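You operate a simulated robot arm through the tools that you are given. There is no shell and no other tool.

You are at the controls of a simulated robot arm. One attempt, no reset.

JOB
Set the valve block to HAND, swap its coil for the 24 V one and cap the IN port.
Fine: HAND first; the old coil goes in the red tray; the red cap fits IN. Set down upright: coil.

The check looks at the end state, three seconds after you hand in, the way a careful person would. Anything else that was tipped, shoved, dropped, spilled or broken makes it a failure. Lids that push on must go on centred and level and be pressed home; caps that screw on are set level and turned clockwise until they are tight.

ROBOT AND FRAMES
A 7-joint arm with a two-finger parallel gripper, fixed in place. Base frame: the origin is at the foot of the arm, x ahead of it, y to its left, z up. Readings come in cm, degrees, newtons and seconds.
Its first joint turns from -132.0 to 132.0 degrees. Payload 3.91 kg.
The TCP is the grasp point between the finger pads, 3 cm short of the fingertips. In the tool frame z runs along the fingers and y along their closing line. The gripper opens to 11 cm. The fingers are 2 cm wide and 1 cm thick; the gripper's body (4.8 by 11.2 cm) begins 5.5 cm behind the TCP.
Orientation is that of the tool frame in the base frame, as a unit quaternion [w, x, y, z]. With the fingers straight down and closing along the base's y, the tool's x points along the base's -x, its y along +y and its z along -z.

CONTROLS
- The arm moves only by the tool arm_command. Its argument "targets" is one flat list of numbers, 7 for each row, row after row: the turn, a rotation vector about the tool's x, y, z in degrees, then the shift along the tool's x, y, z in cm, then the finger opening in cm, from 0 to 11. In form: [wx, wy, wz, tx, ty, tz, fingers, wx, wy, wz, tx, ty, tz, fingers, ...]. A call has 1 to 20 rows; each row is the pose to reach, as a shift and turn from the pose commanded when the call began, along the tool's axes at that moment. Each row takes 0.2 s and may step no farther than 5 cm and 8.6 degrees from the row before; otherwise, or with a gripper value out of range, the whole call is refused. Where a pose cannot be reached the arm comes as near as it can. A force on the tool above 40 N (or 10 N above the force at the start of the call, whichever is more), or a blocked arm, ends the call early, and 0.2 s more pass. The fingers move at their own pace (about 10.8 cm/s each) and stop on an object; they squeeze with about 26 N. The grip force told is the motor's: it shows also when the fingers shut on nothing. Time passes only in rows, and 0.2 s behind the last, so rows that repeat a pose let the fingers close. The reply holds the time, the measured pose of the TCP, the force on the tool along the base axes, the opening and the grip force, in the units named above and with some noise, with the torque about the TCP (base axes, N m) and any sound that the robot's microphone picked up.
- Cameras (640 x 400 px; columns grow to the right, rows downward): "scene" is fixed at [4.95, 64.86, 160.95]; the picture's right is [-0.20, -0.98, 0.00], its down [-0.87, 0.17, -0.46] and it looks along [0.45, -0.09, -0.89] (base axes); focal length 231 px, centre (320, 200). "wrist" rides on the gripper at [7.2, 1.7, -10.3] in the tool frame; the picture's right is [-0.23, 0.97, 0.00], its down [-0.76, -0.18, -0.62] and it looks along [-0.61, -0.14, 0.78] (tool axes); focal length 222 px, centre (320, 200). There is no depth. A picture from a camera that has moved, and an enlarged one, comes with that camera's place and axes in the base frame and with its lens.
- camera(camera): a new picture of that camera. The clock stands still meanwhile.
- inspect(camera, box): a new picture of the part [left, top, right, bottom] of that camera's present view, enlarged. The clock stands still meanwhile.
- sign_off(): hands the job in; it is judged then, once.

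Nothing tells you positions but the pictures and the camera data. Unless the task says otherwise, let go and move clear before handing in.

The tools are called by a JSON object that holds its "fn" and its "kwargs". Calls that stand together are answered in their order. arm_command: Moves the arm, as the interface text tells. Its arguments: {"type":"object","properties":{"targets":{"type":"array"}},"required":["targets"]} The other tools are called the same way: camera (camera) takes a picture; inspect (camera, box) takes an enlarged picture of a part of a camera's view; sign_off () hands the job in.

At the start:

```text
clock: 0.0
eef_pos: [47.5, 51.53, 121.52]
ee_rot: [0.0, 0.0, 1.0, 0.0]
wrist_force: [-0.2, 0.0, 0.1]
moment: [-0.01, -0.02, 0.0]
opening: 10.99
grip_force: 0.0
```

scene: 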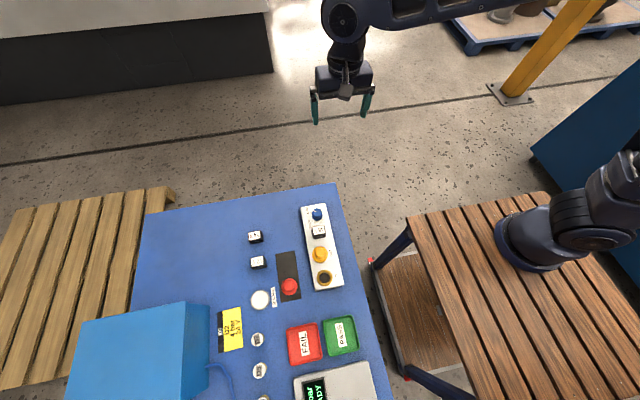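
wrist: 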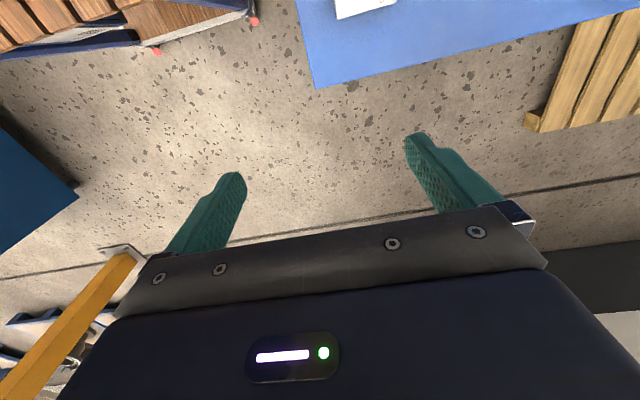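

I see a blue table with a white valve block strip (blue knob, a coil, orange knob, a black ring), two loose small cubes, a red button, and red/green trays. First I'll enlarge the relevant regions.

{"fn": "inspect", "kwargs": {"camera": "scene", "box": [280, 190, 360, 300]}}

{"fn": "inspect", "kwargs": {"camera": "scene", "box": [220, 210, 320, 300]}}

{"fn": "inspect", "kwargs": {"camera": "scene", "box": [200, 280, 400, 400]}}

```text
3.64 times, centred on (320, 245) of scene
camera zoom: at [4.95, 64.86, 160.95], right [-0.2, -0.98, 0.0], down [-0.87, 0.17, -0.46], along [0.45, -0.09, -0.89], focal length 840 px, centre (320, 36)
```

zoom: 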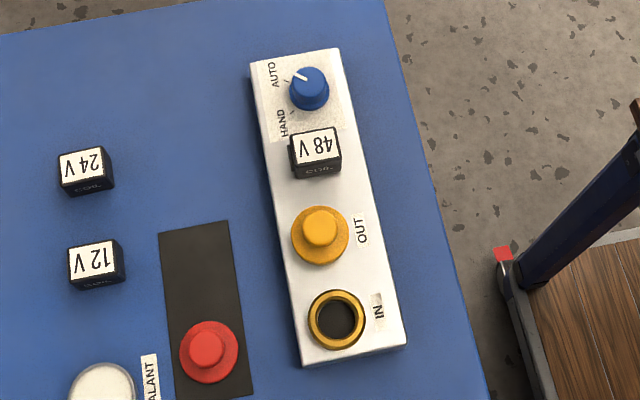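

```text
4.44 times, centred on (270, 255) of scene
camera zoom: at [4.95, 64.86, 160.95], right [-0.2, -0.98, 0.0], down [-0.87, 0.17, -0.46], along [0.45, -0.09, -0.89], focal length 1026 px, centre (542, -44)
```

zoom: 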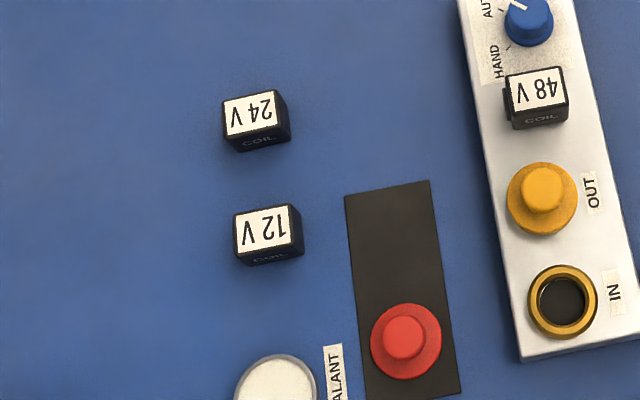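

```text
3.20 times, centred on (300, 340) of scene
camera zoom: at [4.95, 64.86, 160.95], right [-0.2, -0.98, 0.0], down [-0.87, 0.17, -0.46], along [0.45, -0.09, -0.89], focal length 739 px, centre (384, -248)
```

zoom: 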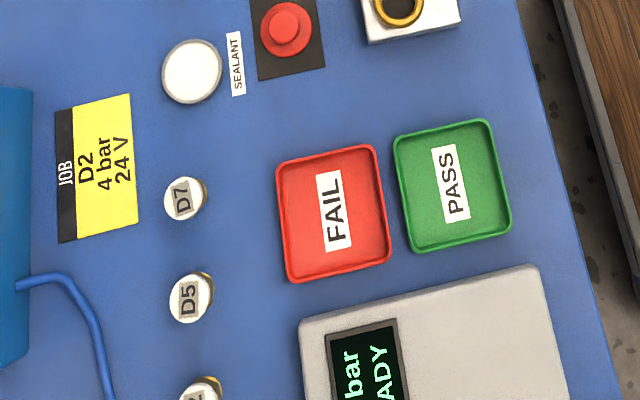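

The table top comes out at about z≈82 cm by comparing both views; the valve block runs along x from about 12 to 42 cm at y≈60, with its knob set to AUTO and a 48 V coil fitted. I'll move the wrist camera over that area to measure more closely.

{"fn": "arm_command", "kwargs": {"targets": [0, 0, 0, 3.7, 1.3, 1.2, 11, 0, 0, 0, 7.4, 2.6, 2.4, 11, 0, 0, 0, 11.1, 3.9, 3.6, 11, 0, 0, 0, 14.8, 5.2, 4.8, 11, 0, 0, 0, 18.5, 6.5, 6, 11, 0, 0, 0, 22.2, 7.8, 7.2, 11, 0, 0, 0, 25.9, 9.1, 8.4, 11, 0, 0, 0, 29.5, 10.5, 9.5, 11, 0, 0, 0, 29.5, 10.5, 9.5, 11]}}

{"fn": "camera", "kwargs": {"camera": "wrist"}}

{"fn": "camera", "kwargs": {"camera": "scene"}}

```text
clock: 2.0
eef_pos: [18.03, 62.19, 112.09]
ee_rot: [0.0, 0.0, 1.0, 0.0]
wrist_force: [0.4, -0.3, -0.5]
moment: [0.01, -0.02, -0.01]
opening: 10.98
grip_force: 0.0
```

```text
taken
camera wrist: at [10.82, 63.72, 122.35], right [0.23, 0.97, 0.0], down [0.76, -0.18, 0.62], along [0.61, -0.14, -0.78], focal length 222 px, centre (320, 200)
```

wrist: 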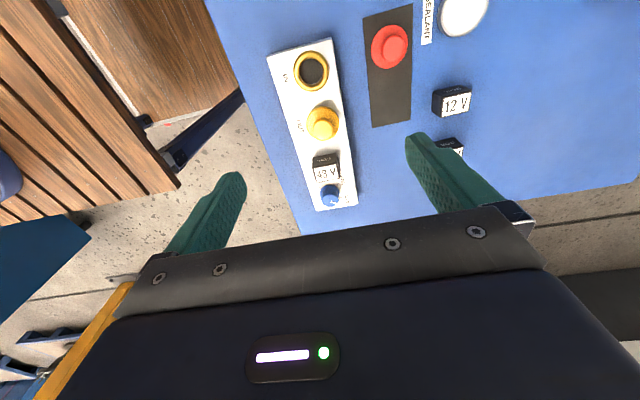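

```text
taken
```

scene: 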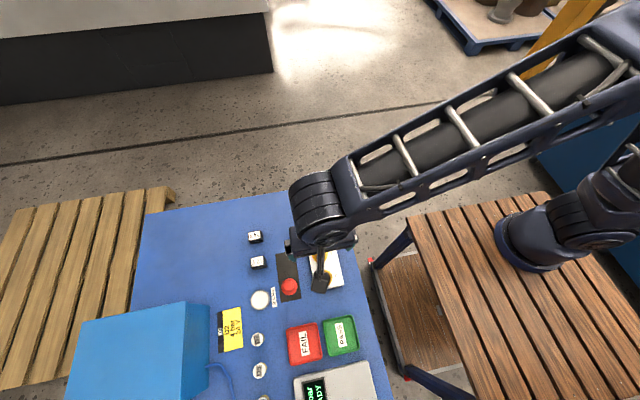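

{"fn": "inspect", "kwargs": {"camera": "wrist", "box": [250, 20, 410, 220]}}

{"fn": "inspect", "kwargs": {"camera": "wrist", "box": [360, 0, 520, 160]}}

{"fn": "inspect", "kwargs": {"camera": "wrist", "box": [260, 30, 360, 120]}}

{"fn": "inspect", "kwargs": {"camera": "wrist", "box": [285, 130, 385, 220]}}

```text
2.00 times, centred on (330, 120) of wrist
camera zoom: at [10.82, 63.72, 122.35], right [0.23, 0.97, 0.0], down [0.76, -0.18, 0.62], along [0.61, -0.14, -0.78], focal length 444 px, centre (300, 360)
```

zoom: 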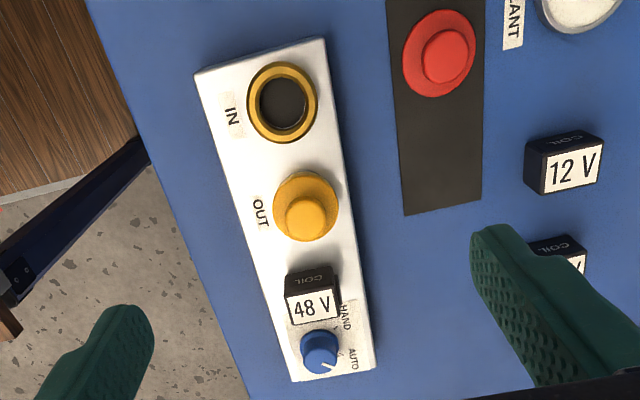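

```text
2.50 times, centred on (440, 80) of wrist
camera zoom: at [10.82, 63.72, 122.35], right [0.23, 0.97, 0.0], down [0.76, -0.18, 0.62], along [0.61, -0.14, -0.78], focal length 555 px, centre (20, 500)
```

zoom: 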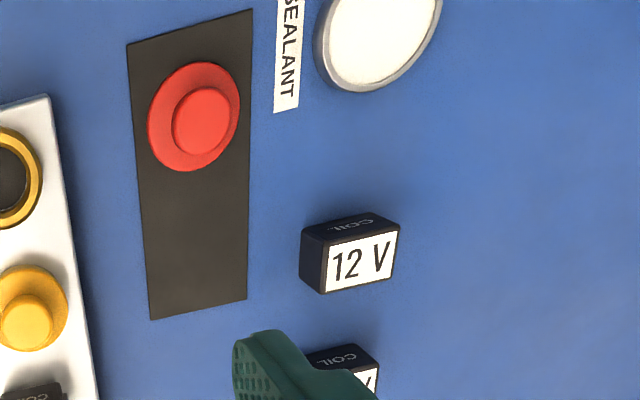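

```text
4.44 times, centred on (310, 75) of wrist
camera zoom: at [10.82, 63.72, 122.35], right [0.23, 0.97, 0.0], down [0.76, -0.18, 0.62], along [0.61, -0.14, -0.78], focal length 987 px, centre (364, 756)
```

zoom: 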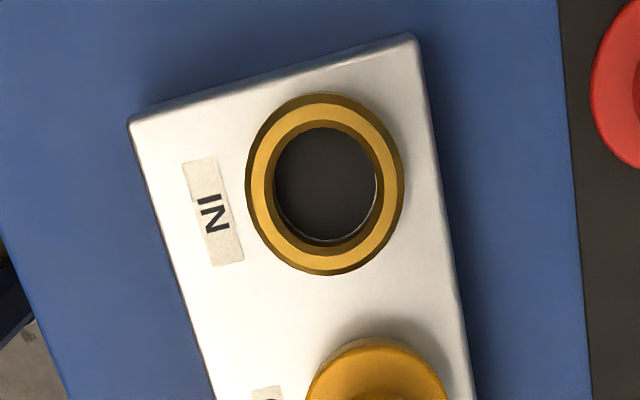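

```text
4.44 times, centred on (335, 175) of wrist
camera zoom: at [10.82, 63.72, 122.35], right [0.23, 0.97, 0.0], down [0.76, -0.18, 0.62], along [0.61, -0.14, -0.78], focal length 987 px, centre (253, 311)
```

zoom: 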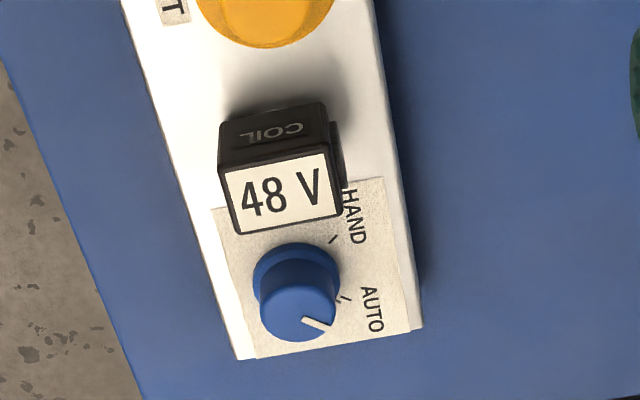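

The valve block shows knob (AUTO), 48 V coil, OUT with yellow cap, and an open IN port; the red cap sits on a black mat, with 12 V and 24 V coils loose to the left. I'll take pictures from two sideways positions to measure heights accurately.

{"fn": "arm_command", "kwargs": {"targets": [0, 0, 0, 0, 4, 0, 11, 0, 0, 0, 0, 8, 0, 11, 0, 0, 0, 0, 12, 0, 11, 0, 0, 0, 0, 16, 0, 11, 0, 0, 0, 0, 16, 0, 11]}}

{"fn": "camera", "kwargs": {"camera": "wrist"}}

{"fn": "inspect", "kwargs": {"camera": "wrist", "box": [140, 0, 300, 100]}}

{"fn": "inspect", "kwargs": {"camera": "wrist", "box": [140, 80, 300, 180]}}

{"fn": "inspect", "kwargs": {"camera": "wrist", "box": [270, 60, 430, 160]}}

```text
clock: 3.2
eef_pos: [18.04, 78.19, 111.9]
ee_rot: [0.0, 0.0, 1.0, 0.001]
wrist_force: [-0.5, 0.3, 0.1]
moment: [0.02, 0.03, -0.01]
opening: 10.99
grip_force: 0.0
```

```text
taken
camera wrist: at [10.77, 79.7, 122.22], right [0.23, 0.97, 0.0], down [0.76, -0.18, 0.62], along [0.61, -0.14, -0.78], focal length 222 px, centre (320, 200)
```

wrist: 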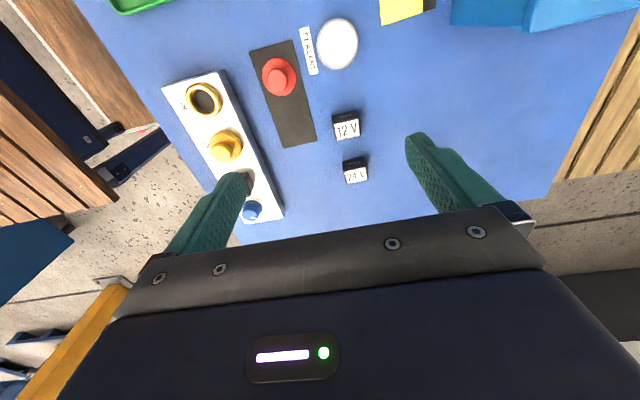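

```text
4.00 times, centred on (220, 50) of wrist
camera zoom: at [10.77, 79.7, 122.22], right [0.23, 0.97, 0.0], down [0.76, -0.18, 0.62], along [0.61, -0.14, -0.78], focal length 888 px, centre (720, 800)
```

zoom: 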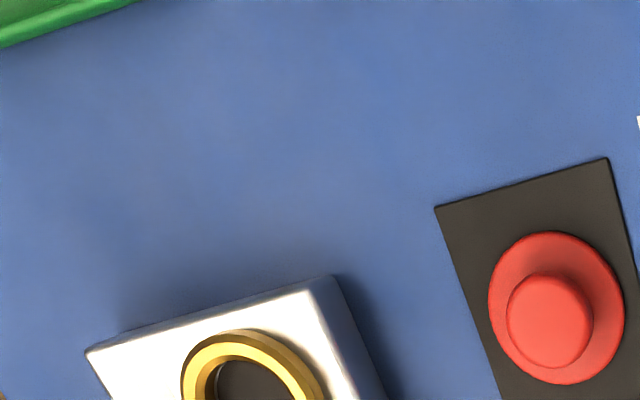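

```text
4.00 times, centred on (220, 130) of wrist
camera zoom: at [10.77, 79.7, 122.22], right [0.23, 0.97, 0.0], down [0.76, -0.18, 0.62], along [0.61, -0.14, -0.78], focal length 888 px, centre (720, 480)
```

zoom: 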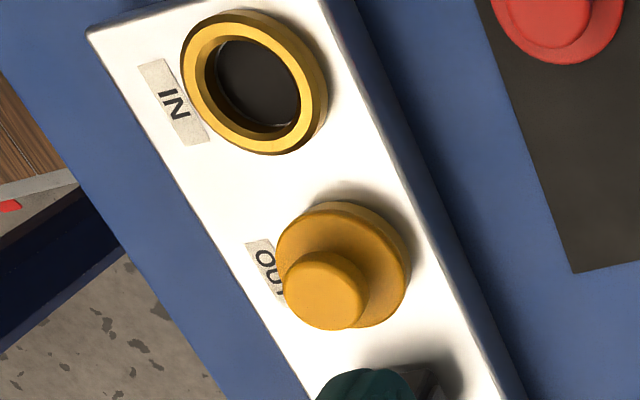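

```text
4.00 times, centred on (350, 110) of wrist
camera zoom: at [10.77, 79.7, 122.22], right [0.23, 0.97, 0.0], down [0.76, -0.18, 0.62], along [0.61, -0.14, -0.78], focal length 888 px, centre (200, 560)
```

zoom: 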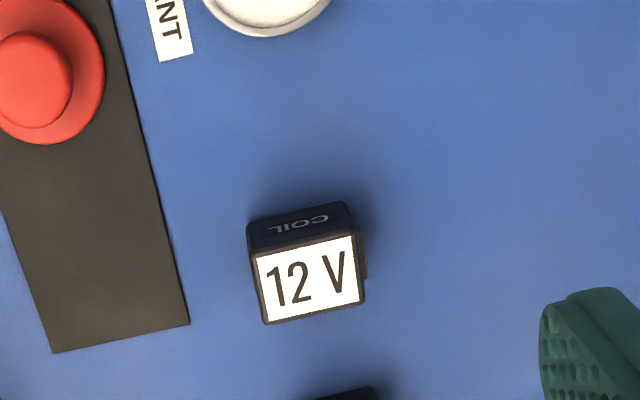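

From the two views the table is at z≈85.2, the block top at 87.5 (x 12.8–40.8, y 56–64.7), IN ring at about (15.55, 61.4), red cap at (15.6, 72.4). I'll now get a closer look at the knob and the fitted coil.

{"fn": "arm_command", "kwargs": {"targets": [0, 0, 0, -1.5, -2.7, 2, 11, 0, 0, 0, -3.1, -5.4, 4.1, 11, 0, 0, 0, -4.6, -8, 6.2, 11, 0, 0, 0, -6.1, -10.7, 8.3, 11, 0, 0, 0, -7.7, -13.4, 10.4, 11, 0, 0, 0, -9.2, -16, 12.5, 11, 0, 0, 0, -9.2, -16, 12.5, 11]}}

{"fn": "camera", "kwargs": {"camera": "wrist"}}

{"fn": "inspect", "kwargs": {"camera": "wrist", "box": [250, 80, 410, 180]}}

{"fn": "inspect", "kwargs": {"camera": "wrist", "box": [250, 130, 410, 230]}}

```text
clock: 4.8
eef_pos: [27.16, 62.13, 99.56]
ee_rot: [0.0, 0.0, 1.0, 0.0]
wrist_force: [-0.4, 0.0, 0.5]
moment: [0.01, -0.02, 0.03]
opening: 10.98
grip_force: 0.0
```

```text
taken
camera wrist: at [19.98, 63.72, 109.79], right [0.23, 0.97, 0.0], down [0.76, -0.18, 0.62], along [0.61, -0.14, -0.78], focal length 222 px, centre (320, 200)
```

wrist: 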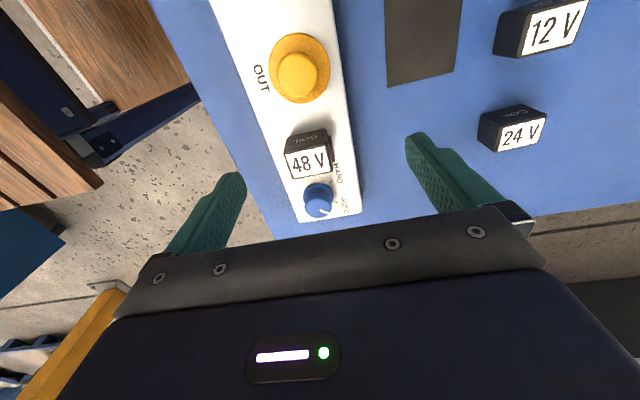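

```text
4.00 times, centred on (330, 130) of wrist
camera zoom: at [19.98, 63.72, 109.79], right [0.23, 0.97, 0.0], down [0.76, -0.18, 0.62], along [0.61, -0.14, -0.78], focal length 888 px, centre (280, 480)
```

zoom: 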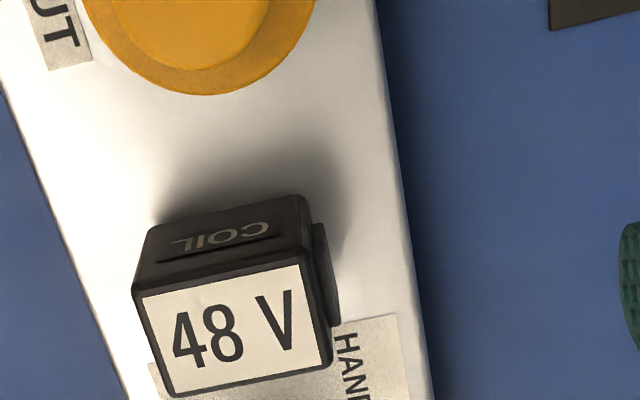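

```text
4.00 times, centred on (330, 180) of wrist
camera zoom: at [19.98, 63.72, 109.79], right [0.23, 0.97, 0.0], down [0.76, -0.18, 0.62], along [0.61, -0.14, -0.78], focal length 888 px, centre (280, 280)
```

zoom: 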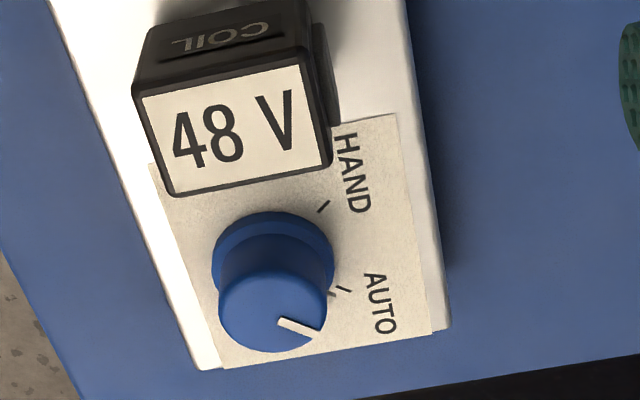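

Knob axis reads near (36.5, 59.6) with top at z≈90.2, pointer at AUTO (about 40° toward +x from +y), HAND tick mirrored on the −x side, so an ~80° counter-clockwise turn is needed. I'll position above the knob and look again to refine.

{"fn": "arm_command", "kwargs": {"targets": [0, 0, 0, -3.1, -0.8, -0.2, 11, 0, 0, 0, -6.2, -1.6, -0.4, 11, 0, 0, 0, -9.3, -2.43, -0.5, 11, 0, 0, 0, -9.3, -2.43, -0.5, 11]}}

{"fn": "camera", "kwargs": {"camera": "wrist"}}

{"fn": "inspect", "kwargs": {"camera": "wrist", "box": [260, 80, 380, 160]}}

{"fn": "inspect", "kwargs": {"camera": "wrist", "box": [240, 0, 400, 100]}}

```text
clock: 5.8
eef_pos: [36.52, 59.54, 100.01]
ee_rot: [0.0, 0.0, 1.0, 0.0]
wrist_force: [-0.5, 0.0, -0.6]
moment: [0.0, -0.01, -0.03]
opening: 10.98
grip_force: 0.1
```

```text
taken
camera wrist: at [29.39, 61.26, 110.29], right [0.23, 0.97, 0.0], down [0.76, -0.18, 0.62], along [0.61, -0.14, -0.78], focal length 222 px, centre (320, 200)
```

wrist: 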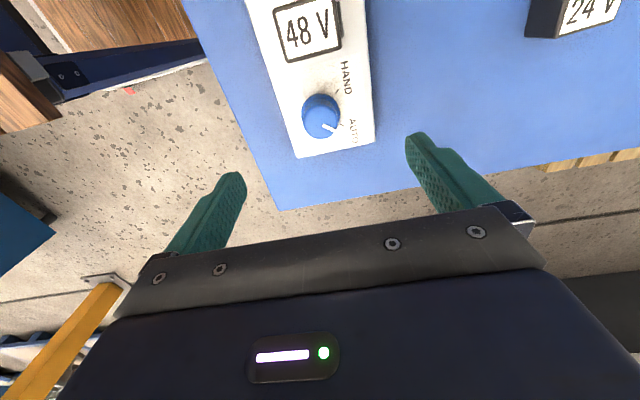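

```text
5.00 times, centred on (320, 120) of wrist
camera zoom: at [29.39, 61.26, 110.29], right [0.23, 0.97, 0.0], down [0.76, -0.18, 0.62], along [0.61, -0.14, -0.78], focal length 1111 px, centre (320, 600)
```

zoom: 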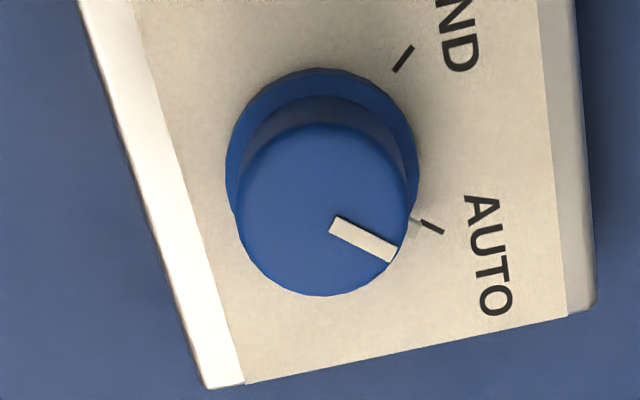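

```text
4.00 times, centred on (320, 50) of wrist
camera zoom: at [29.39, 61.26, 110.29], right [0.23, 0.97, 0.0], down [0.76, -0.18, 0.62], along [0.61, -0.14, -0.78], focal length 888 px, centre (320, 800)
```

zoom: 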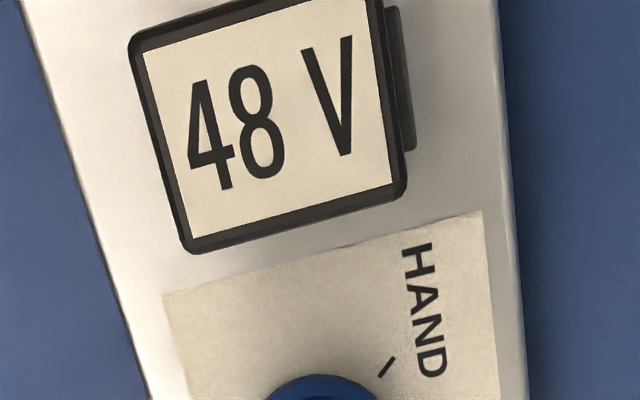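

Knob axis refined to about (36.25, 59.65), top z≈90.4, pointer 40° off +y, HAND tick at −40°. I'll pre-turn the gripper 40° clockwise and lower the fingertips around the knob, above its base disc.

{"fn": "arm_command", "kwargs": {"targets": [0, 0, 8, 0.1, 0, 1, 6, 0, 0, 16, 0.25, 0.05, 2, 6, 0, 0, 24, 0.25, 0.05, 3, 6, 0, 0, 32, 0.25, 0.05, 4, 6, 0, 0, 40, 0.25, 0.05, 5, 6, 0, 0, 40, 0.25, 0.05, 6, 6, 0, 0, 40, 0.25, 0.05, 7, 6, 0, 0, 40, 0.25, 0.05, 7.5, 6, 0, 0, 40, 0.25, 0.05, 8, 6, 0, 0, 40, 0.25, 0.05, 8, 6]}}

{"fn": "camera", "kwargs": {"camera": "wrist"}}

{"fn": "inspect", "kwargs": {"camera": "wrist", "box": [240, 100, 400, 200]}}

```text
clock: 8.0
eef_pos: [36.21, 59.79, 92.04]
ee_rot: [0.0, 0.342, 0.94, 0.0]
wrist_force: [0.7, -1.3, -0.5]
moment: [-0.03, 0.02, 0.02]
opening: 6.01
grip_force: 0.0
```

```text
taken
camera wrist: at [31.82, 65.57, 102.31], right [0.8, 0.6, 0.0], down [0.47, -0.63, 0.62], along [0.37, -0.5, -0.78], focal length 222 px, centre (320, 200)
```

wrist: 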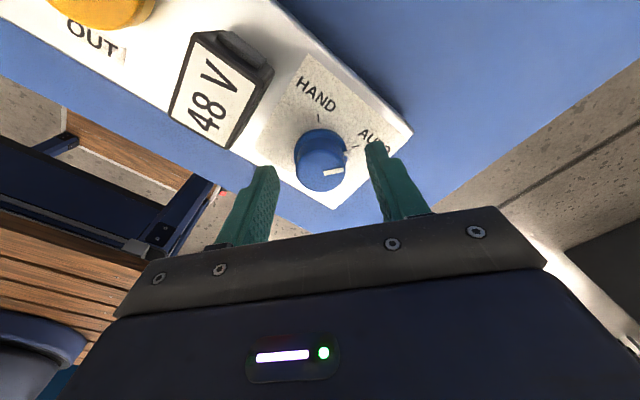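

```text
4.00 times, centred on (320, 150) of wrist
camera zoom: at [31.82, 65.57, 102.31], right [0.8, 0.6, 0.0], down [0.47, -0.63, 0.62], along [0.37, -0.5, -0.78], focal length 888 px, centre (320, 400)
```

zoom: 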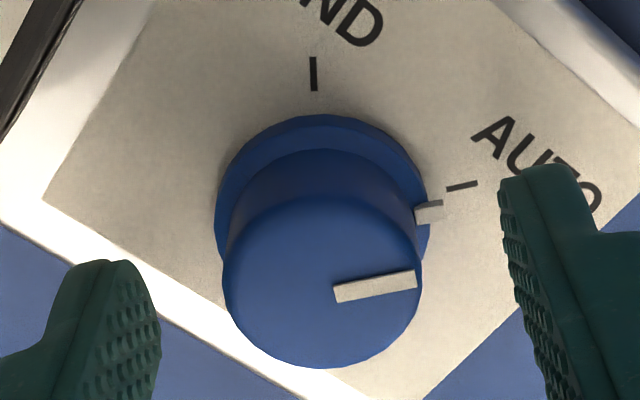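

The fingers straddle the knob, centred within about 0.5 mm by the picture. I'll close on it and check the forces before turning.

{"fn": "arm_command", "kwargs": {"targets": [0, 0, 0, 0, 0, 0, 2, 0, 0, 0, 0, 0, 0, 0, 0, 0, 0, 0, 0, 0, 0]}}

{"fn": "inspect", "kwargs": {"camera": "wrist", "box": [240, 100, 400, 200]}}

```text
clock: 8.8
eef_pos: [36.14, 59.81, 91.99]
ee_rot: [0.001, 0.343, 0.939, 0.0]
wrist_force: [4.4, 7.9, -1.4]
moment: [-0.04, 0.08, 0.01]
opening: 3.15
grip_force: 45.5
```

```text
4.00 times, centred on (320, 150) of wrist
camera zoom: at [31.86, 65.61, 102.31], right [0.8, 0.6, 0.0], down [0.47, -0.63, 0.62], along [0.37, -0.5, -0.78], focal length 888 px, centre (320, 400)
```

zoom: 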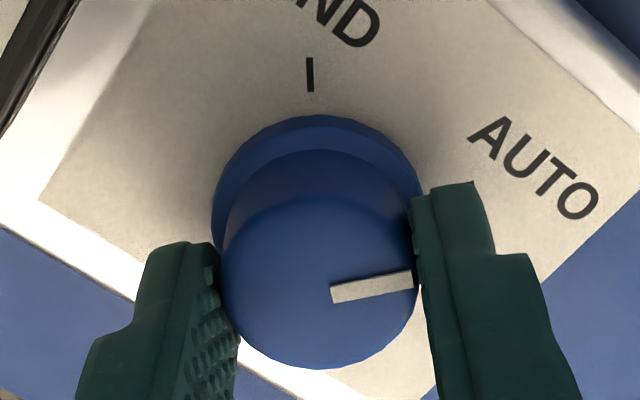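

The knob is gripped at 3.15 cm, with a small side load that I'll relieve by shifting 0.5 mm. Now I turn it 80° counter-clockwise, seen from above, to HAND.

{"fn": "arm_command", "kwargs": {"targets": [0, 0, 0, 0, 0.05, 0, 0, 0, 0, -8, 0, 0.05, 0, 0, 0, 0, -16, 0, 0.05, 0, 0, 0, 0, -24, 0, 0.05, 0, 0, 0, 0, -32, 0, 0.05, 0, 0, 0, 0, -40, 0, 0.05, 0, 0, 0, 0, -48, 0, 0.05, 0, 0, 0, 0, -56, 0, 0.05, 0, 0, 0, 0, -64, 0, 0.05, 0, 0, 0, 0, -72, 0, 0.05, 0, 0, 0, 0, -80, 0, 0.05, 0, 0, 0, 0, -80, 0, 0.05, 0, 0]}}

{"fn": "camera", "kwargs": {"camera": "wrist"}}

{"fn": "inspect", "kwargs": {"camera": "wrist", "box": [240, 100, 400, 200]}}

```text
clock: 11.4
eef_pos: [36.3, 59.79, 92.06]
ee_rot: [-0.001, -0.342, 0.94, 0.0]
wrist_force: [3.6, 15.2, -2.4]
moment: [0.01, 0.03, -0.32]
opening: 3.14
grip_force: 45.4
```

```text
taken
camera wrist: at [29.69, 56.36, 102.31], right [-0.45, 0.89, 0.0], down [0.7, 0.35, 0.62], along [0.56, 0.28, -0.78], focal length 222 px, centre (320, 200)
```

wrist: 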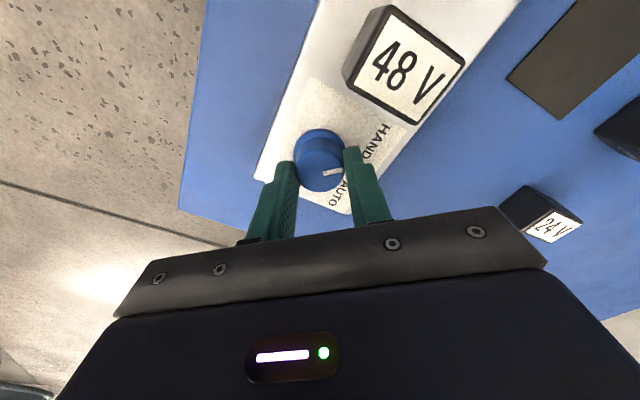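

```text
4.00 times, centred on (320, 150) of wrist
camera zoom: at [29.69, 56.36, 102.31], right [-0.45, 0.89, 0.0], down [0.7, 0.35, 0.62], along [0.56, 0.28, -0.78], focal length 888 px, centre (320, 400)
```

zoom: 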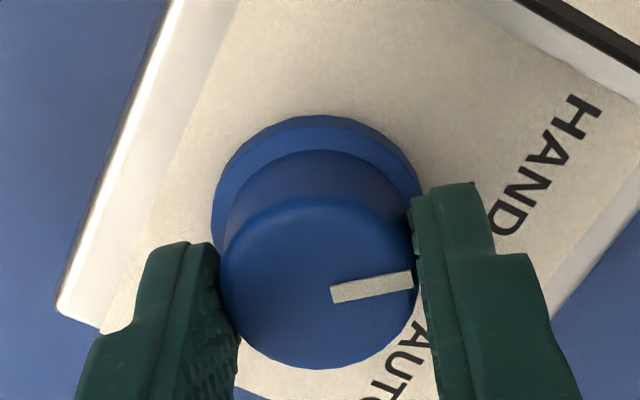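

The knob turned with the gripper and its pointer now sits on the HAND side. I'll release and lift to verify it stays put.

{"fn": "arm_command", "kwargs": {"targets": [0, 0, 0, 0, 0, 0, 5, 0, 0, 0, 0, 0, 0, 6, 0, 0, 0, 0, 0, -1, 6, 0, 0, 0, 0, 0, -4, 6, 0, 0, 0, 0, 0, -7, 6, 0, 0, 8, 0, 0, -8, 8, 0, 0, 16, 0, 0, -8, 10, 0, 0, 24, 0, 0, -8, 11, 0, 0, 32, 0, 0, -8, 11, 0, 0, 40, 0, 0, -8, 11, 0, 0, 40, 0, 0, -8, 11]}}

{"fn": "camera", "kwargs": {"camera": "wrist"}}

{"fn": "inspect", "kwargs": {"camera": "wrist", "box": [260, 80, 380, 160]}}

```text
clock: 13.8
eef_pos: [36.26, 59.66, 100.11]
ee_rot: [0.0, 0.001, 1.0, 0.0]
wrist_force: [0.0, -0.8, 0.1]
moment: [-0.03, 0.01, 0.03]
opening: 11.02
grip_force: 0.0
```

```text
taken
camera wrist: at [29.07, 61.38, 110.33], right [0.23, 0.97, 0.0], down [0.76, -0.18, 0.62], along [0.61, -0.14, -0.78], focal length 222 px, centre (320, 200)
```

wrist: 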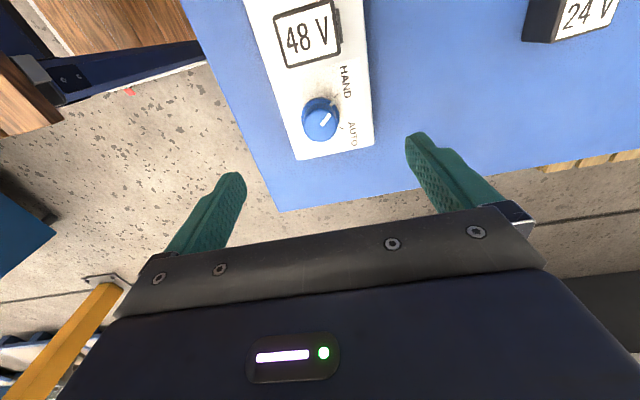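

```text
5.00 times, centred on (320, 120) of wrist
camera zoom: at [29.07, 61.38, 110.33], right [0.23, 0.97, 0.0], down [0.76, -0.18, 0.62], along [0.61, -0.14, -0.78], focal length 1111 px, centre (320, 600)
```

zoom: 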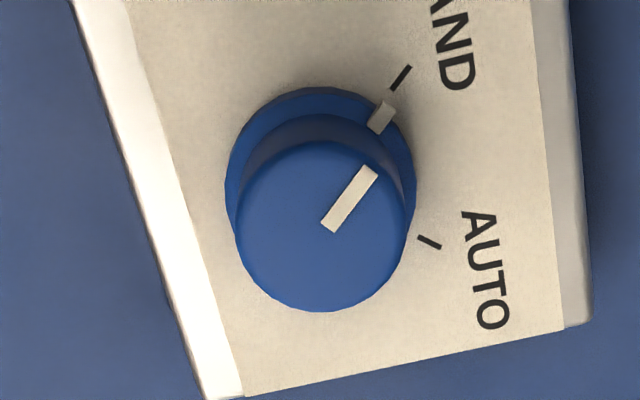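

HAND is set: the pointer and index nub line up with the HAND tick and stayed there. The 48 V coil measures about 3.0 (x) × 4.05 (y) cm, centred at (29.6, 60.4) with its top at z≈91.3. I'll turn the gripper 90° to grip it across x and look from above.

{"fn": "arm_command", "kwargs": {"targets": [0, 0, -8.2, 0.6, 0.1, 0, 11, 0, 0, -16.4, 1.2, 0.2, 0, 11, 0, 0, -24.6, 1.8, 0.3, 0, 10, 0, 0, -32.8, 2.4, 0.3, 0, 9, 0, 0, -41, 3, 0.4, 0, 8, 0, 0, -49.2, 3.6, 0.4, 0, 7, 0, 0, -57.4, 4.2, 0.5, 0, 6, 0, 0, -65.6, 4.9, 0.6, 0, 6, 0, 0, -73.8, 5.5, 0.7, 0, 6, 0, 0, -82, 6.1, 0.71, 0, 6, 0, 0, -90, 6.68, 0.71, 0, 6, 0, 0, -90, 6.68, 0.71, 0, 6]}}

{"fn": "camera", "kwargs": {"camera": "wrist"}}

{"fn": "inspect", "kwargs": {"camera": "wrist", "box": [240, 60, 400, 160]}}

```text
clock: 16.4
eef_pos: [29.6, 60.52, 100.09]
ee_rot: [0.0, 0.708, -0.706, 0.0]
wrist_force: [-0.4, -0.2, 0.3]
moment: [-0.02, -0.02, 0.0]
opening: 5.99
grip_force: 0.0
```

```text
taken
camera wrist: at [27.95, 53.16, 110.35], right [-0.97, 0.23, 0.0], down [0.18, 0.76, 0.62], along [0.14, 0.61, -0.78], focal length 222 px, centre (320, 200)
```

wrist: 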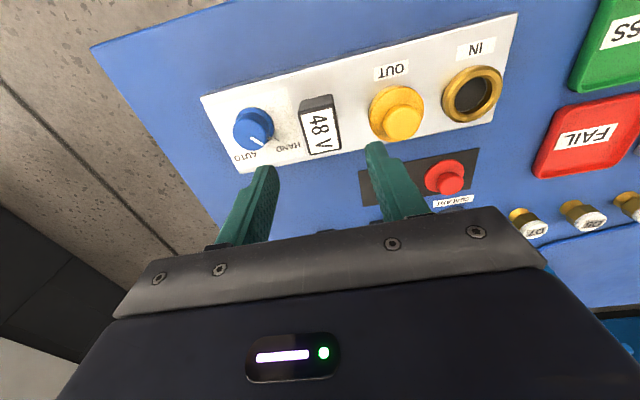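

```text
4.00 times, centred on (320, 110) of wrist
camera zoom: at [27.95, 53.16, 110.35], right [-0.97, 0.23, 0.0], down [0.18, 0.76, 0.62], along [0.14, 0.61, -0.78], focal length 888 px, centre (320, 560)
```

zoom: 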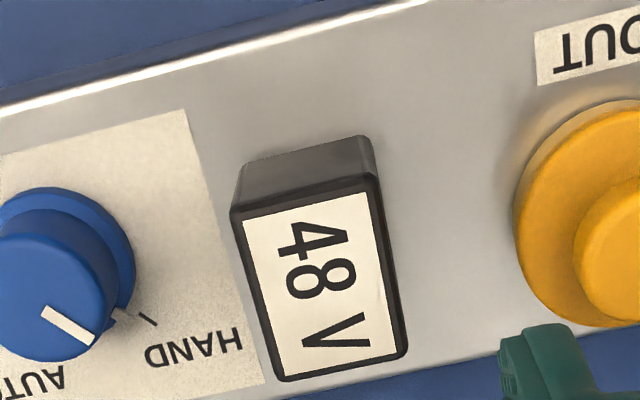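

The coil is centred at (29.6, 60.5) by this view, which matches the TCP. I'll lower with a 5 cm opening, keeping clear of the OUT cap and knob, and close on it.

{"fn": "arm_command", "kwargs": {"targets": [0, 0, 0, 0, 0, 2.5, 5, 0, 0, 0, 0, 0, 5, 5, 0, 0, 0, 0, 0, 7, 5, 0, 0, 0, 0, 0, 8.2, 5, 0, 0, 0, 0, 0, 9, 5, 0, 0, 0, 0, 0, 9, 5, 0, 0, 0, 0, 0, 9, 2, 0, 0, 0, 0, 0, 9, 0, 0, 0, 0, 0, 0, 9, 0]}}

{"fn": "camera", "kwargs": {"camera": "wrist"}}

```text
clock: 18.4
eef_pos: [29.6, 60.43, 91.03]
ee_rot: [0.0, -0.707, 0.707, 0.0]
wrist_force: [0.1, 0.0, 0.3]
moment: [-0.02, 0.0, 0.0]
opening: 3.15
grip_force: 26.4
```

```text
taken
camera wrist: at [27.96, 53.12, 101.28], right [-0.97, 0.23, 0.0], down [0.18, 0.76, 0.62], along [0.14, 0.61, -0.78], focal length 222 px, centre (320, 200)
```

wrist: 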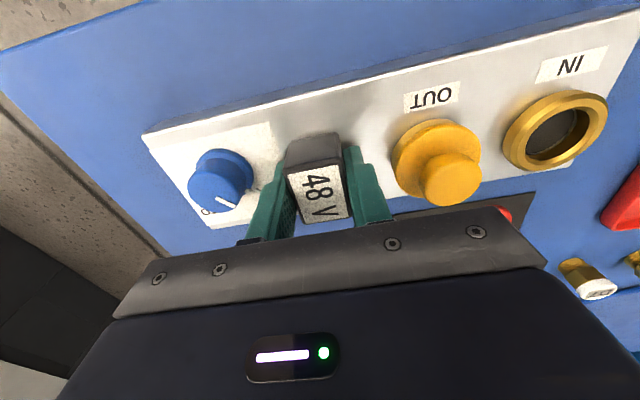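

Gripped cleanly at 3.15 cm with no side load. Lifting straight up slowly, watching the force.

{"fn": "arm_command", "kwargs": {"targets": [0, 0, 0, 0, 0, -0.2, 0, 0, 0, 0, 0, 0, -0.5, 0, 0, 0, 0, 0, 0, -0.8, 0, 0, 0, 0, 0, 0, -1.2, 0, 0, 0, 0, 0, 0, -1.6, 0, 0, 0, 0, 0, 0, -2, 0]}}

{"fn": "camera", "kwargs": {"camera": "wrist"}}

{"fn": "inspect", "kwargs": {"camera": "wrist", "box": [240, 100, 400, 240]}}

```text
clock: 19.8
eef_pos: [29.73, 60.5, 92.93]
ee_rot: [-0.001, -0.707, 0.707, 0.001]
wrist_force: [0.4, 1.2, 0.3]
moment: [-0.01, -0.03, 0.03]
opening: 3.13
grip_force: 26.6
```

```text
taken
camera wrist: at [27.99, 53.12, 103.34], right [-0.97, 0.23, 0.0], down [0.18, 0.76, 0.62], along [0.14, 0.61, -0.78], focal length 222 px, centre (320, 200)
```

wrist: 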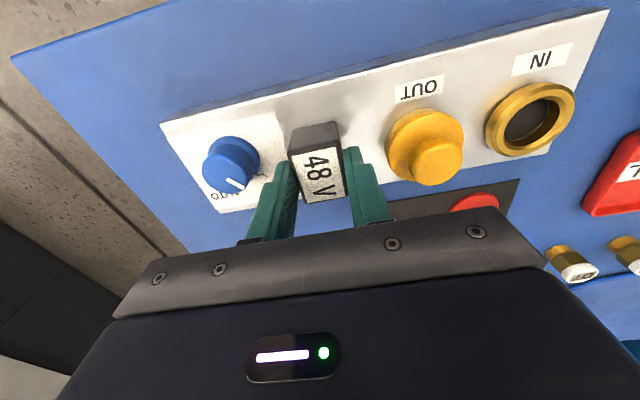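

```text
2.86 times, centred on (320, 170) of wrist
camera zoom: at [27.99, 53.12, 103.34], right [-0.97, 0.23, 0.0], down [0.18, 0.76, 0.62], along [0.14, 0.61, -0.78], focal length 635 px, centre (320, 286)
```

zoom: 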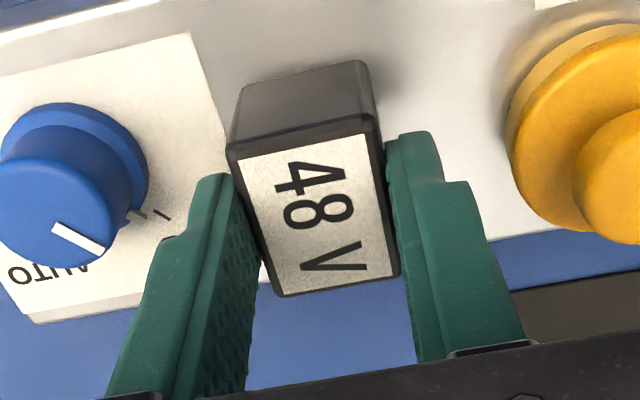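

The coil is coming up freely. I'll raise it well clear and look at the seat underneath.

{"fn": "arm_command", "kwargs": {"targets": [0, 0, 0, 0, 0, -1, 0, 0, 0, 0, 0, 0, -2.5, 0, 0, 0, 0, 0, 0, -4.5, 0, 0, 0, 0, 0, 0, -6.5, 0, 0, 0, 0, 0, 0, -8.5, 0, 0, 0, 0, 0, 0, -10.5, 0, 0, 0, 0, 0, 0, -12, 0, 0, 0, 0, 0, 0, -12, 0]}}

{"fn": "camera", "kwargs": {"camera": "wrist"}}

{"fn": "camera", "kwargs": {"camera": "scene"}}

```text
clock: 21.6
eef_pos: [29.52, 60.42, 105.18]
ee_rot: [0.0, -0.707, 0.707, -0.001]
wrist_force: [0.1, 0.0, -0.4]
moment: [-0.01, -0.01, 0.04]
opening: 3.12
grip_force: 25.9
```

```text
taken
camera wrist: at [27.98, 53.14, 115.33], right [-0.97, 0.23, 0.0], down [0.18, 0.76, 0.62], along [0.14, 0.61, -0.78], focal length 222 px, centre (320, 200)
```

wrist: 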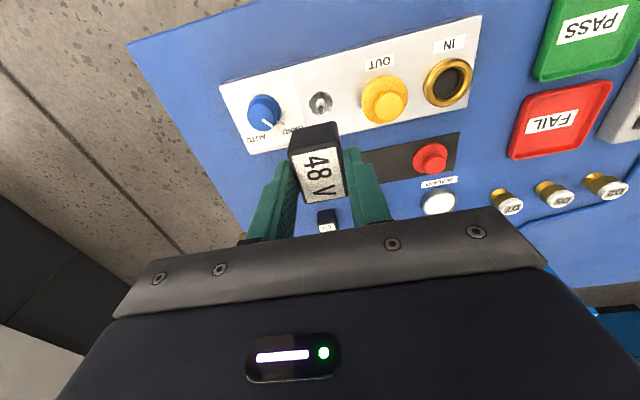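

```text
taken
```

scene: 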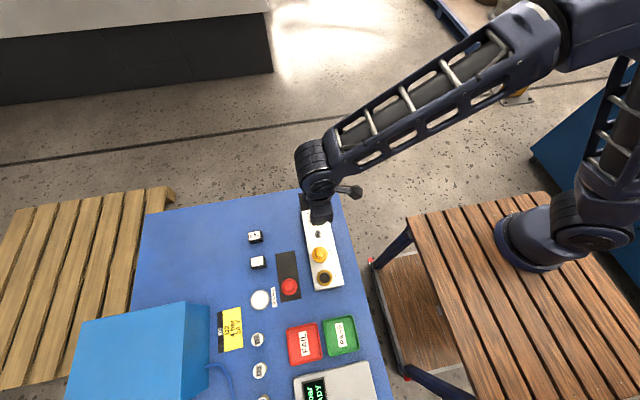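

{"fn": "inspect", "kwargs": {"camera": "wrist", "box": [270, 70, 370, 140]}}

{"fn": "inspect", "kwargs": {"camera": "wrist", "box": [420, 30, 500, 120]}}

{"fn": "inspect", "kwargs": {"camera": "wrist", "box": [490, 60, 640, 180]}}

{"fn": "inspect", "kwargs": {"camera": "scene", "box": [280, 200, 360, 300]}}

```text
5.71 times, centred on (320, 105) of wrist
camera zoom: at [27.98, 53.14, 115.33], right [-0.97, 0.23, 0.0], down [0.18, 0.76, 0.62], along [0.14, 0.61, -0.78], focal length 1269 px, centre (320, 743)
```

zoom: 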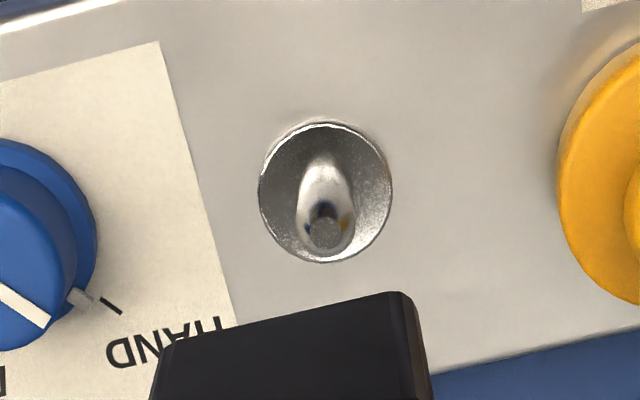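

```text
4.44 times, centred on (460, 75) of wrist
camera zoom: at [27.98, 53.14, 115.33], right [-0.97, 0.23, 0.0], down [0.18, 0.76, 0.62], along [0.14, 0.61, -0.78], focal length 987 px, centre (-302, 756)
```

zoom: 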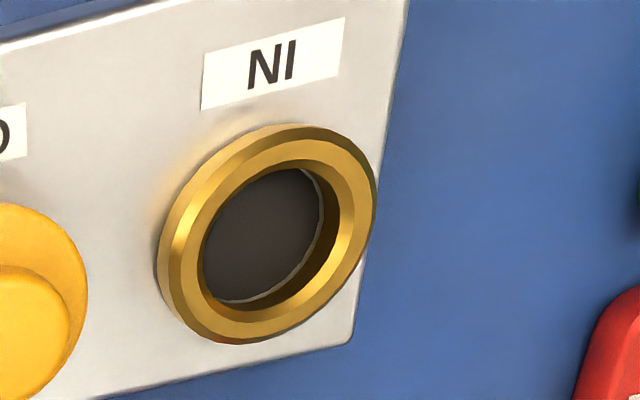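

```text
3.33 times, centred on (565, 120) of wrist
camera zoom: at [27.98, 53.14, 115.33], right [-0.97, 0.23, 0.0], down [0.18, 0.76, 0.62], along [0.14, 0.61, -0.78], focal length 740 px, centre (-497, 467)
```

zoom: 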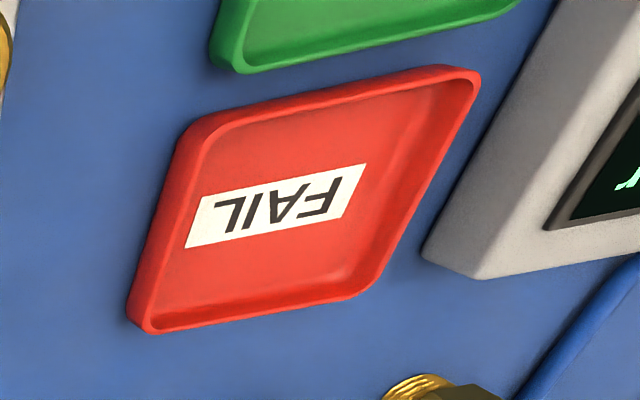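

```text
4.00 times, centred on (320, 250) of scene
camera zoom: at [4.95, 64.86, 160.95], right [-0.2, -0.98, 0.0], down [-0.87, 0.17, -0.46], along [0.45, -0.09, -0.89], focal length 924 px, centre (320, 0)
```

zoom: 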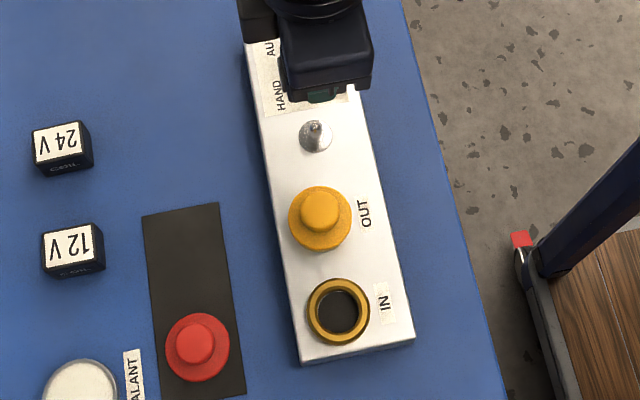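

The seat is a disc with a central pin (top at z≈90.3) centred at (29.6, 60.5), so the new coil must slide straight down over it. I'll record a reference picture of how the coil sits in the gripper, then carry it over to the red FAIL tray at about (0.5, 70.3).

{"fn": "inspect", "kwargs": {"camera": "wrist", "box": [260, 110, 380, 210]}}

{"fn": "arm_command", "kwargs": {"targets": [0, 0, 0, -1.23, 3.64, 0, 0, 0, 0, 0, -2.46, 7.28, 0, 0, 0, 0, 0, -3.69, 10.9, 0, 0, 0, 0, 0, -4.92, 14.55, 0, 0, 0, 0, 0, -6.15, 18.2, 0, 0, 0, 0, 0, -7.4, 21.8, 0, 0, 0, 0, 0, -8.6, 25.5, 0, 0, 0, 0, 0, -9.85, 29.1, 0, 0, 0, 0, 0, -9.85, 29.1, 0, 0]}}

{"fn": "camera", "kwargs": {"camera": "wrist"}}

{"fn": "camera", "kwargs": {"camera": "scene"}}

```text
4.00 times, centred on (320, 160) of wrist
camera zoom: at [27.98, 53.14, 115.33], right [-0.97, 0.23, 0.0], down [0.18, 0.76, 0.62], along [0.14, 0.61, -0.78], focal length 888 px, centre (320, 360)
```

zoom: 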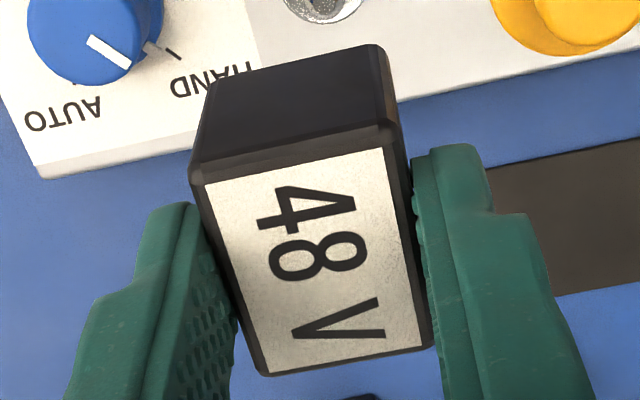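

```text
clock: 23.6
eef_pos: [0.54, 70.3, 104.96]
ee_rot: [0.001, 0.708, -0.707, 0.0]
wrist_force: [0.2, -0.1, -0.6]
moment: [0.0, 0.0, 0.04]
opening: 3.13
grip_force: 26.0
```

```text
taken
camera wrist: at [-1.13, 62.99, 115.25], right [-0.97, 0.23, 0.0], down [0.18, 0.76, 0.62], along [0.14, 0.61, -0.78], focal length 222 px, centre (320, 200)
```

wrist: 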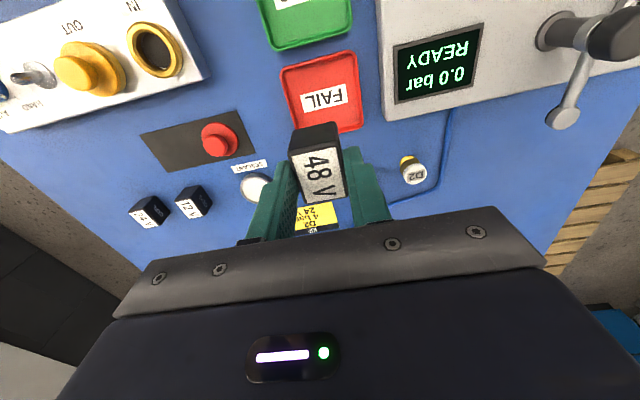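

```text
taken
```

scene: 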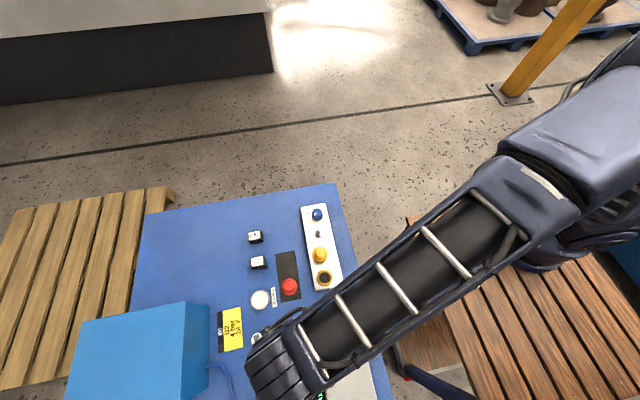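

The coil is above the red tray; a pressure tester with a lever stands to the −x side, so I'll check its height against the gripper body before lowering.

{"fn": "inspect", "kwargs": {"camera": "wrist", "box": [240, 0, 480, 150]}}

{"fn": "inspect", "kwargs": {"camera": "scene", "box": [220, 280, 400, 400]}}

```text
2.67 times, centred on (360, 75) of wrist
camera zoom: at [-1.13, 62.99, 115.25], right [-0.97, 0.23, 0.0], down [0.18, 0.76, 0.62], along [0.14, 0.61, -0.78], focal length 592 px, centre (213, 533)
```

zoom: 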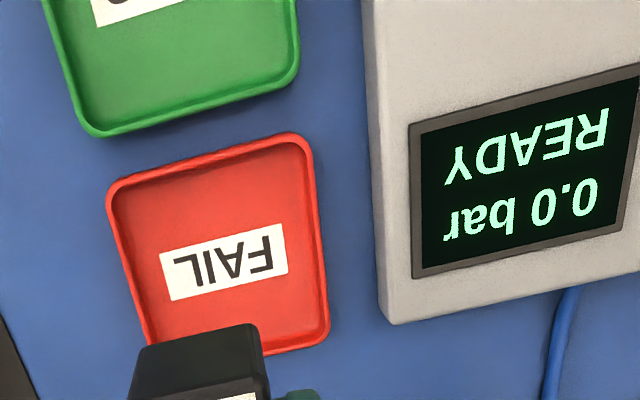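

```text
3.33 times, centred on (310, 340) of scene
camera zoom: at [4.95, 64.86, 160.95], right [-0.2, -0.98, 0.0], down [-0.87, 0.17, -0.46], along [0.45, -0.09, -0.89], focal length 770 px, centre (353, -267)
```

zoom: 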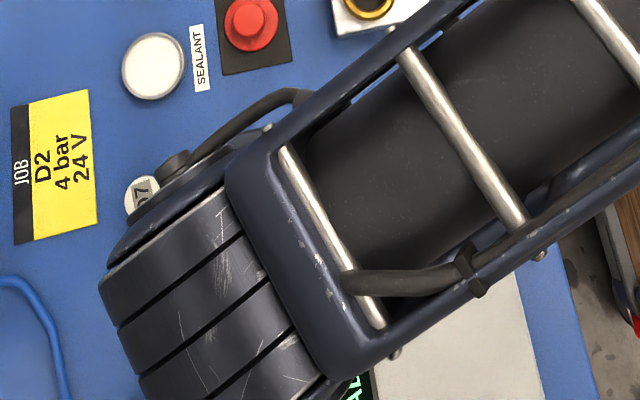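

The tray spans about x −4.2…4.2, y 66.2…74.7, and the tester (x < −6.4, low) leaves clearance. I'll lower the coil over the tray centre.

{"fn": "arm_command", "kwargs": {"targets": [0, 0, 0, -0.1, 0.2, 3, 0, 0, 0, 0, -0.1, 0.4, 6, 0, 0, 0, 0, -0.1, 0.4, 9, 0, 0, 0, 0, -0.1, 0.4, 11.5, 0, 0, 0, 0, -0.1, 0.4, 13.5, 0, 0, 0, 0, -0.1, 0.4, 14.8, 0, 0, 0, 0, -0.1, 0.4, 14.8, 0]}}

{"fn": "camera", "kwargs": {"camera": "wrist"}}

{"fn": "inspect", "kwargs": {"camera": "wrist", "box": [240, 80, 400, 230]}}

```text
clock: 25.2
eef_pos: [0.06, 70.37, 90.3]
ee_rot: [0.0, -0.707, 0.707, 0.0]
wrist_force: [0.2, -1.2, 3.5]
moment: [-0.11, -0.02, 0.0]
opening: 3.16
grip_force: 26.0
```

```text
taken
camera wrist: at [-1.57, 63.08, 100.55], right [-0.97, 0.23, 0.0], down [0.18, 0.76, 0.62], along [0.14, 0.61, -0.78], focal length 222 px, centre (320, 200)
```

wrist: 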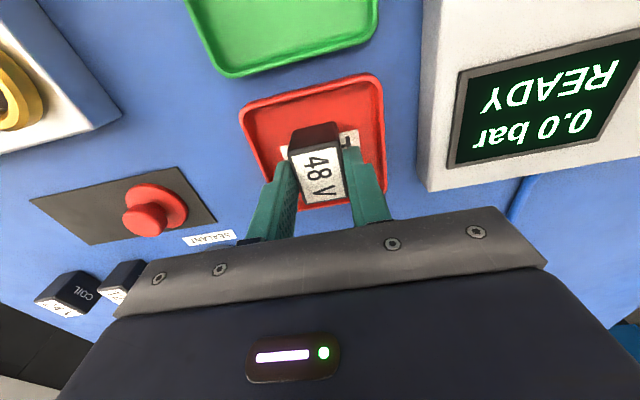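

```text
2.67 times, centred on (320, 155) of wrist
camera zoom: at [-1.57, 63.08, 100.55], right [-0.97, 0.23, 0.0], down [0.18, 0.76, 0.62], along [0.14, 0.61, -0.78], focal length 592 px, centre (320, 320)
```

zoom: 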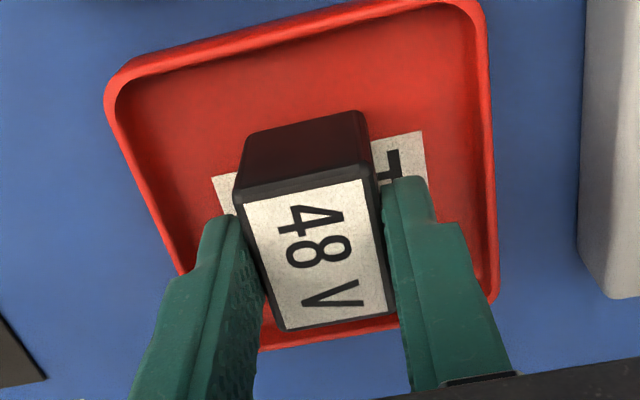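

A light 3.5 N contact shows up already at TCP z≈90.3. I'll ease down in 1 mm steps to confirm that the coil is resting on the tray floor.

{"fn": "arm_command", "kwargs": {"targets": [0, 0, 0, 0, 0, 0, 0, 0, 0, 0, 0, 0, 0.1, 0, 0, 0, 0, 0, 0, 0.1, 0]}}

```text
clock: 26.0
eef_pos: [0.03, 70.44, 90.29]
ee_rot: [0.001, -0.707, 0.708, 0.0]
wrist_force: [1.4, -4.8, 19.5]
moment: [-0.45, -0.04, -0.01]
opening: 3.15
grip_force: 25.7
```

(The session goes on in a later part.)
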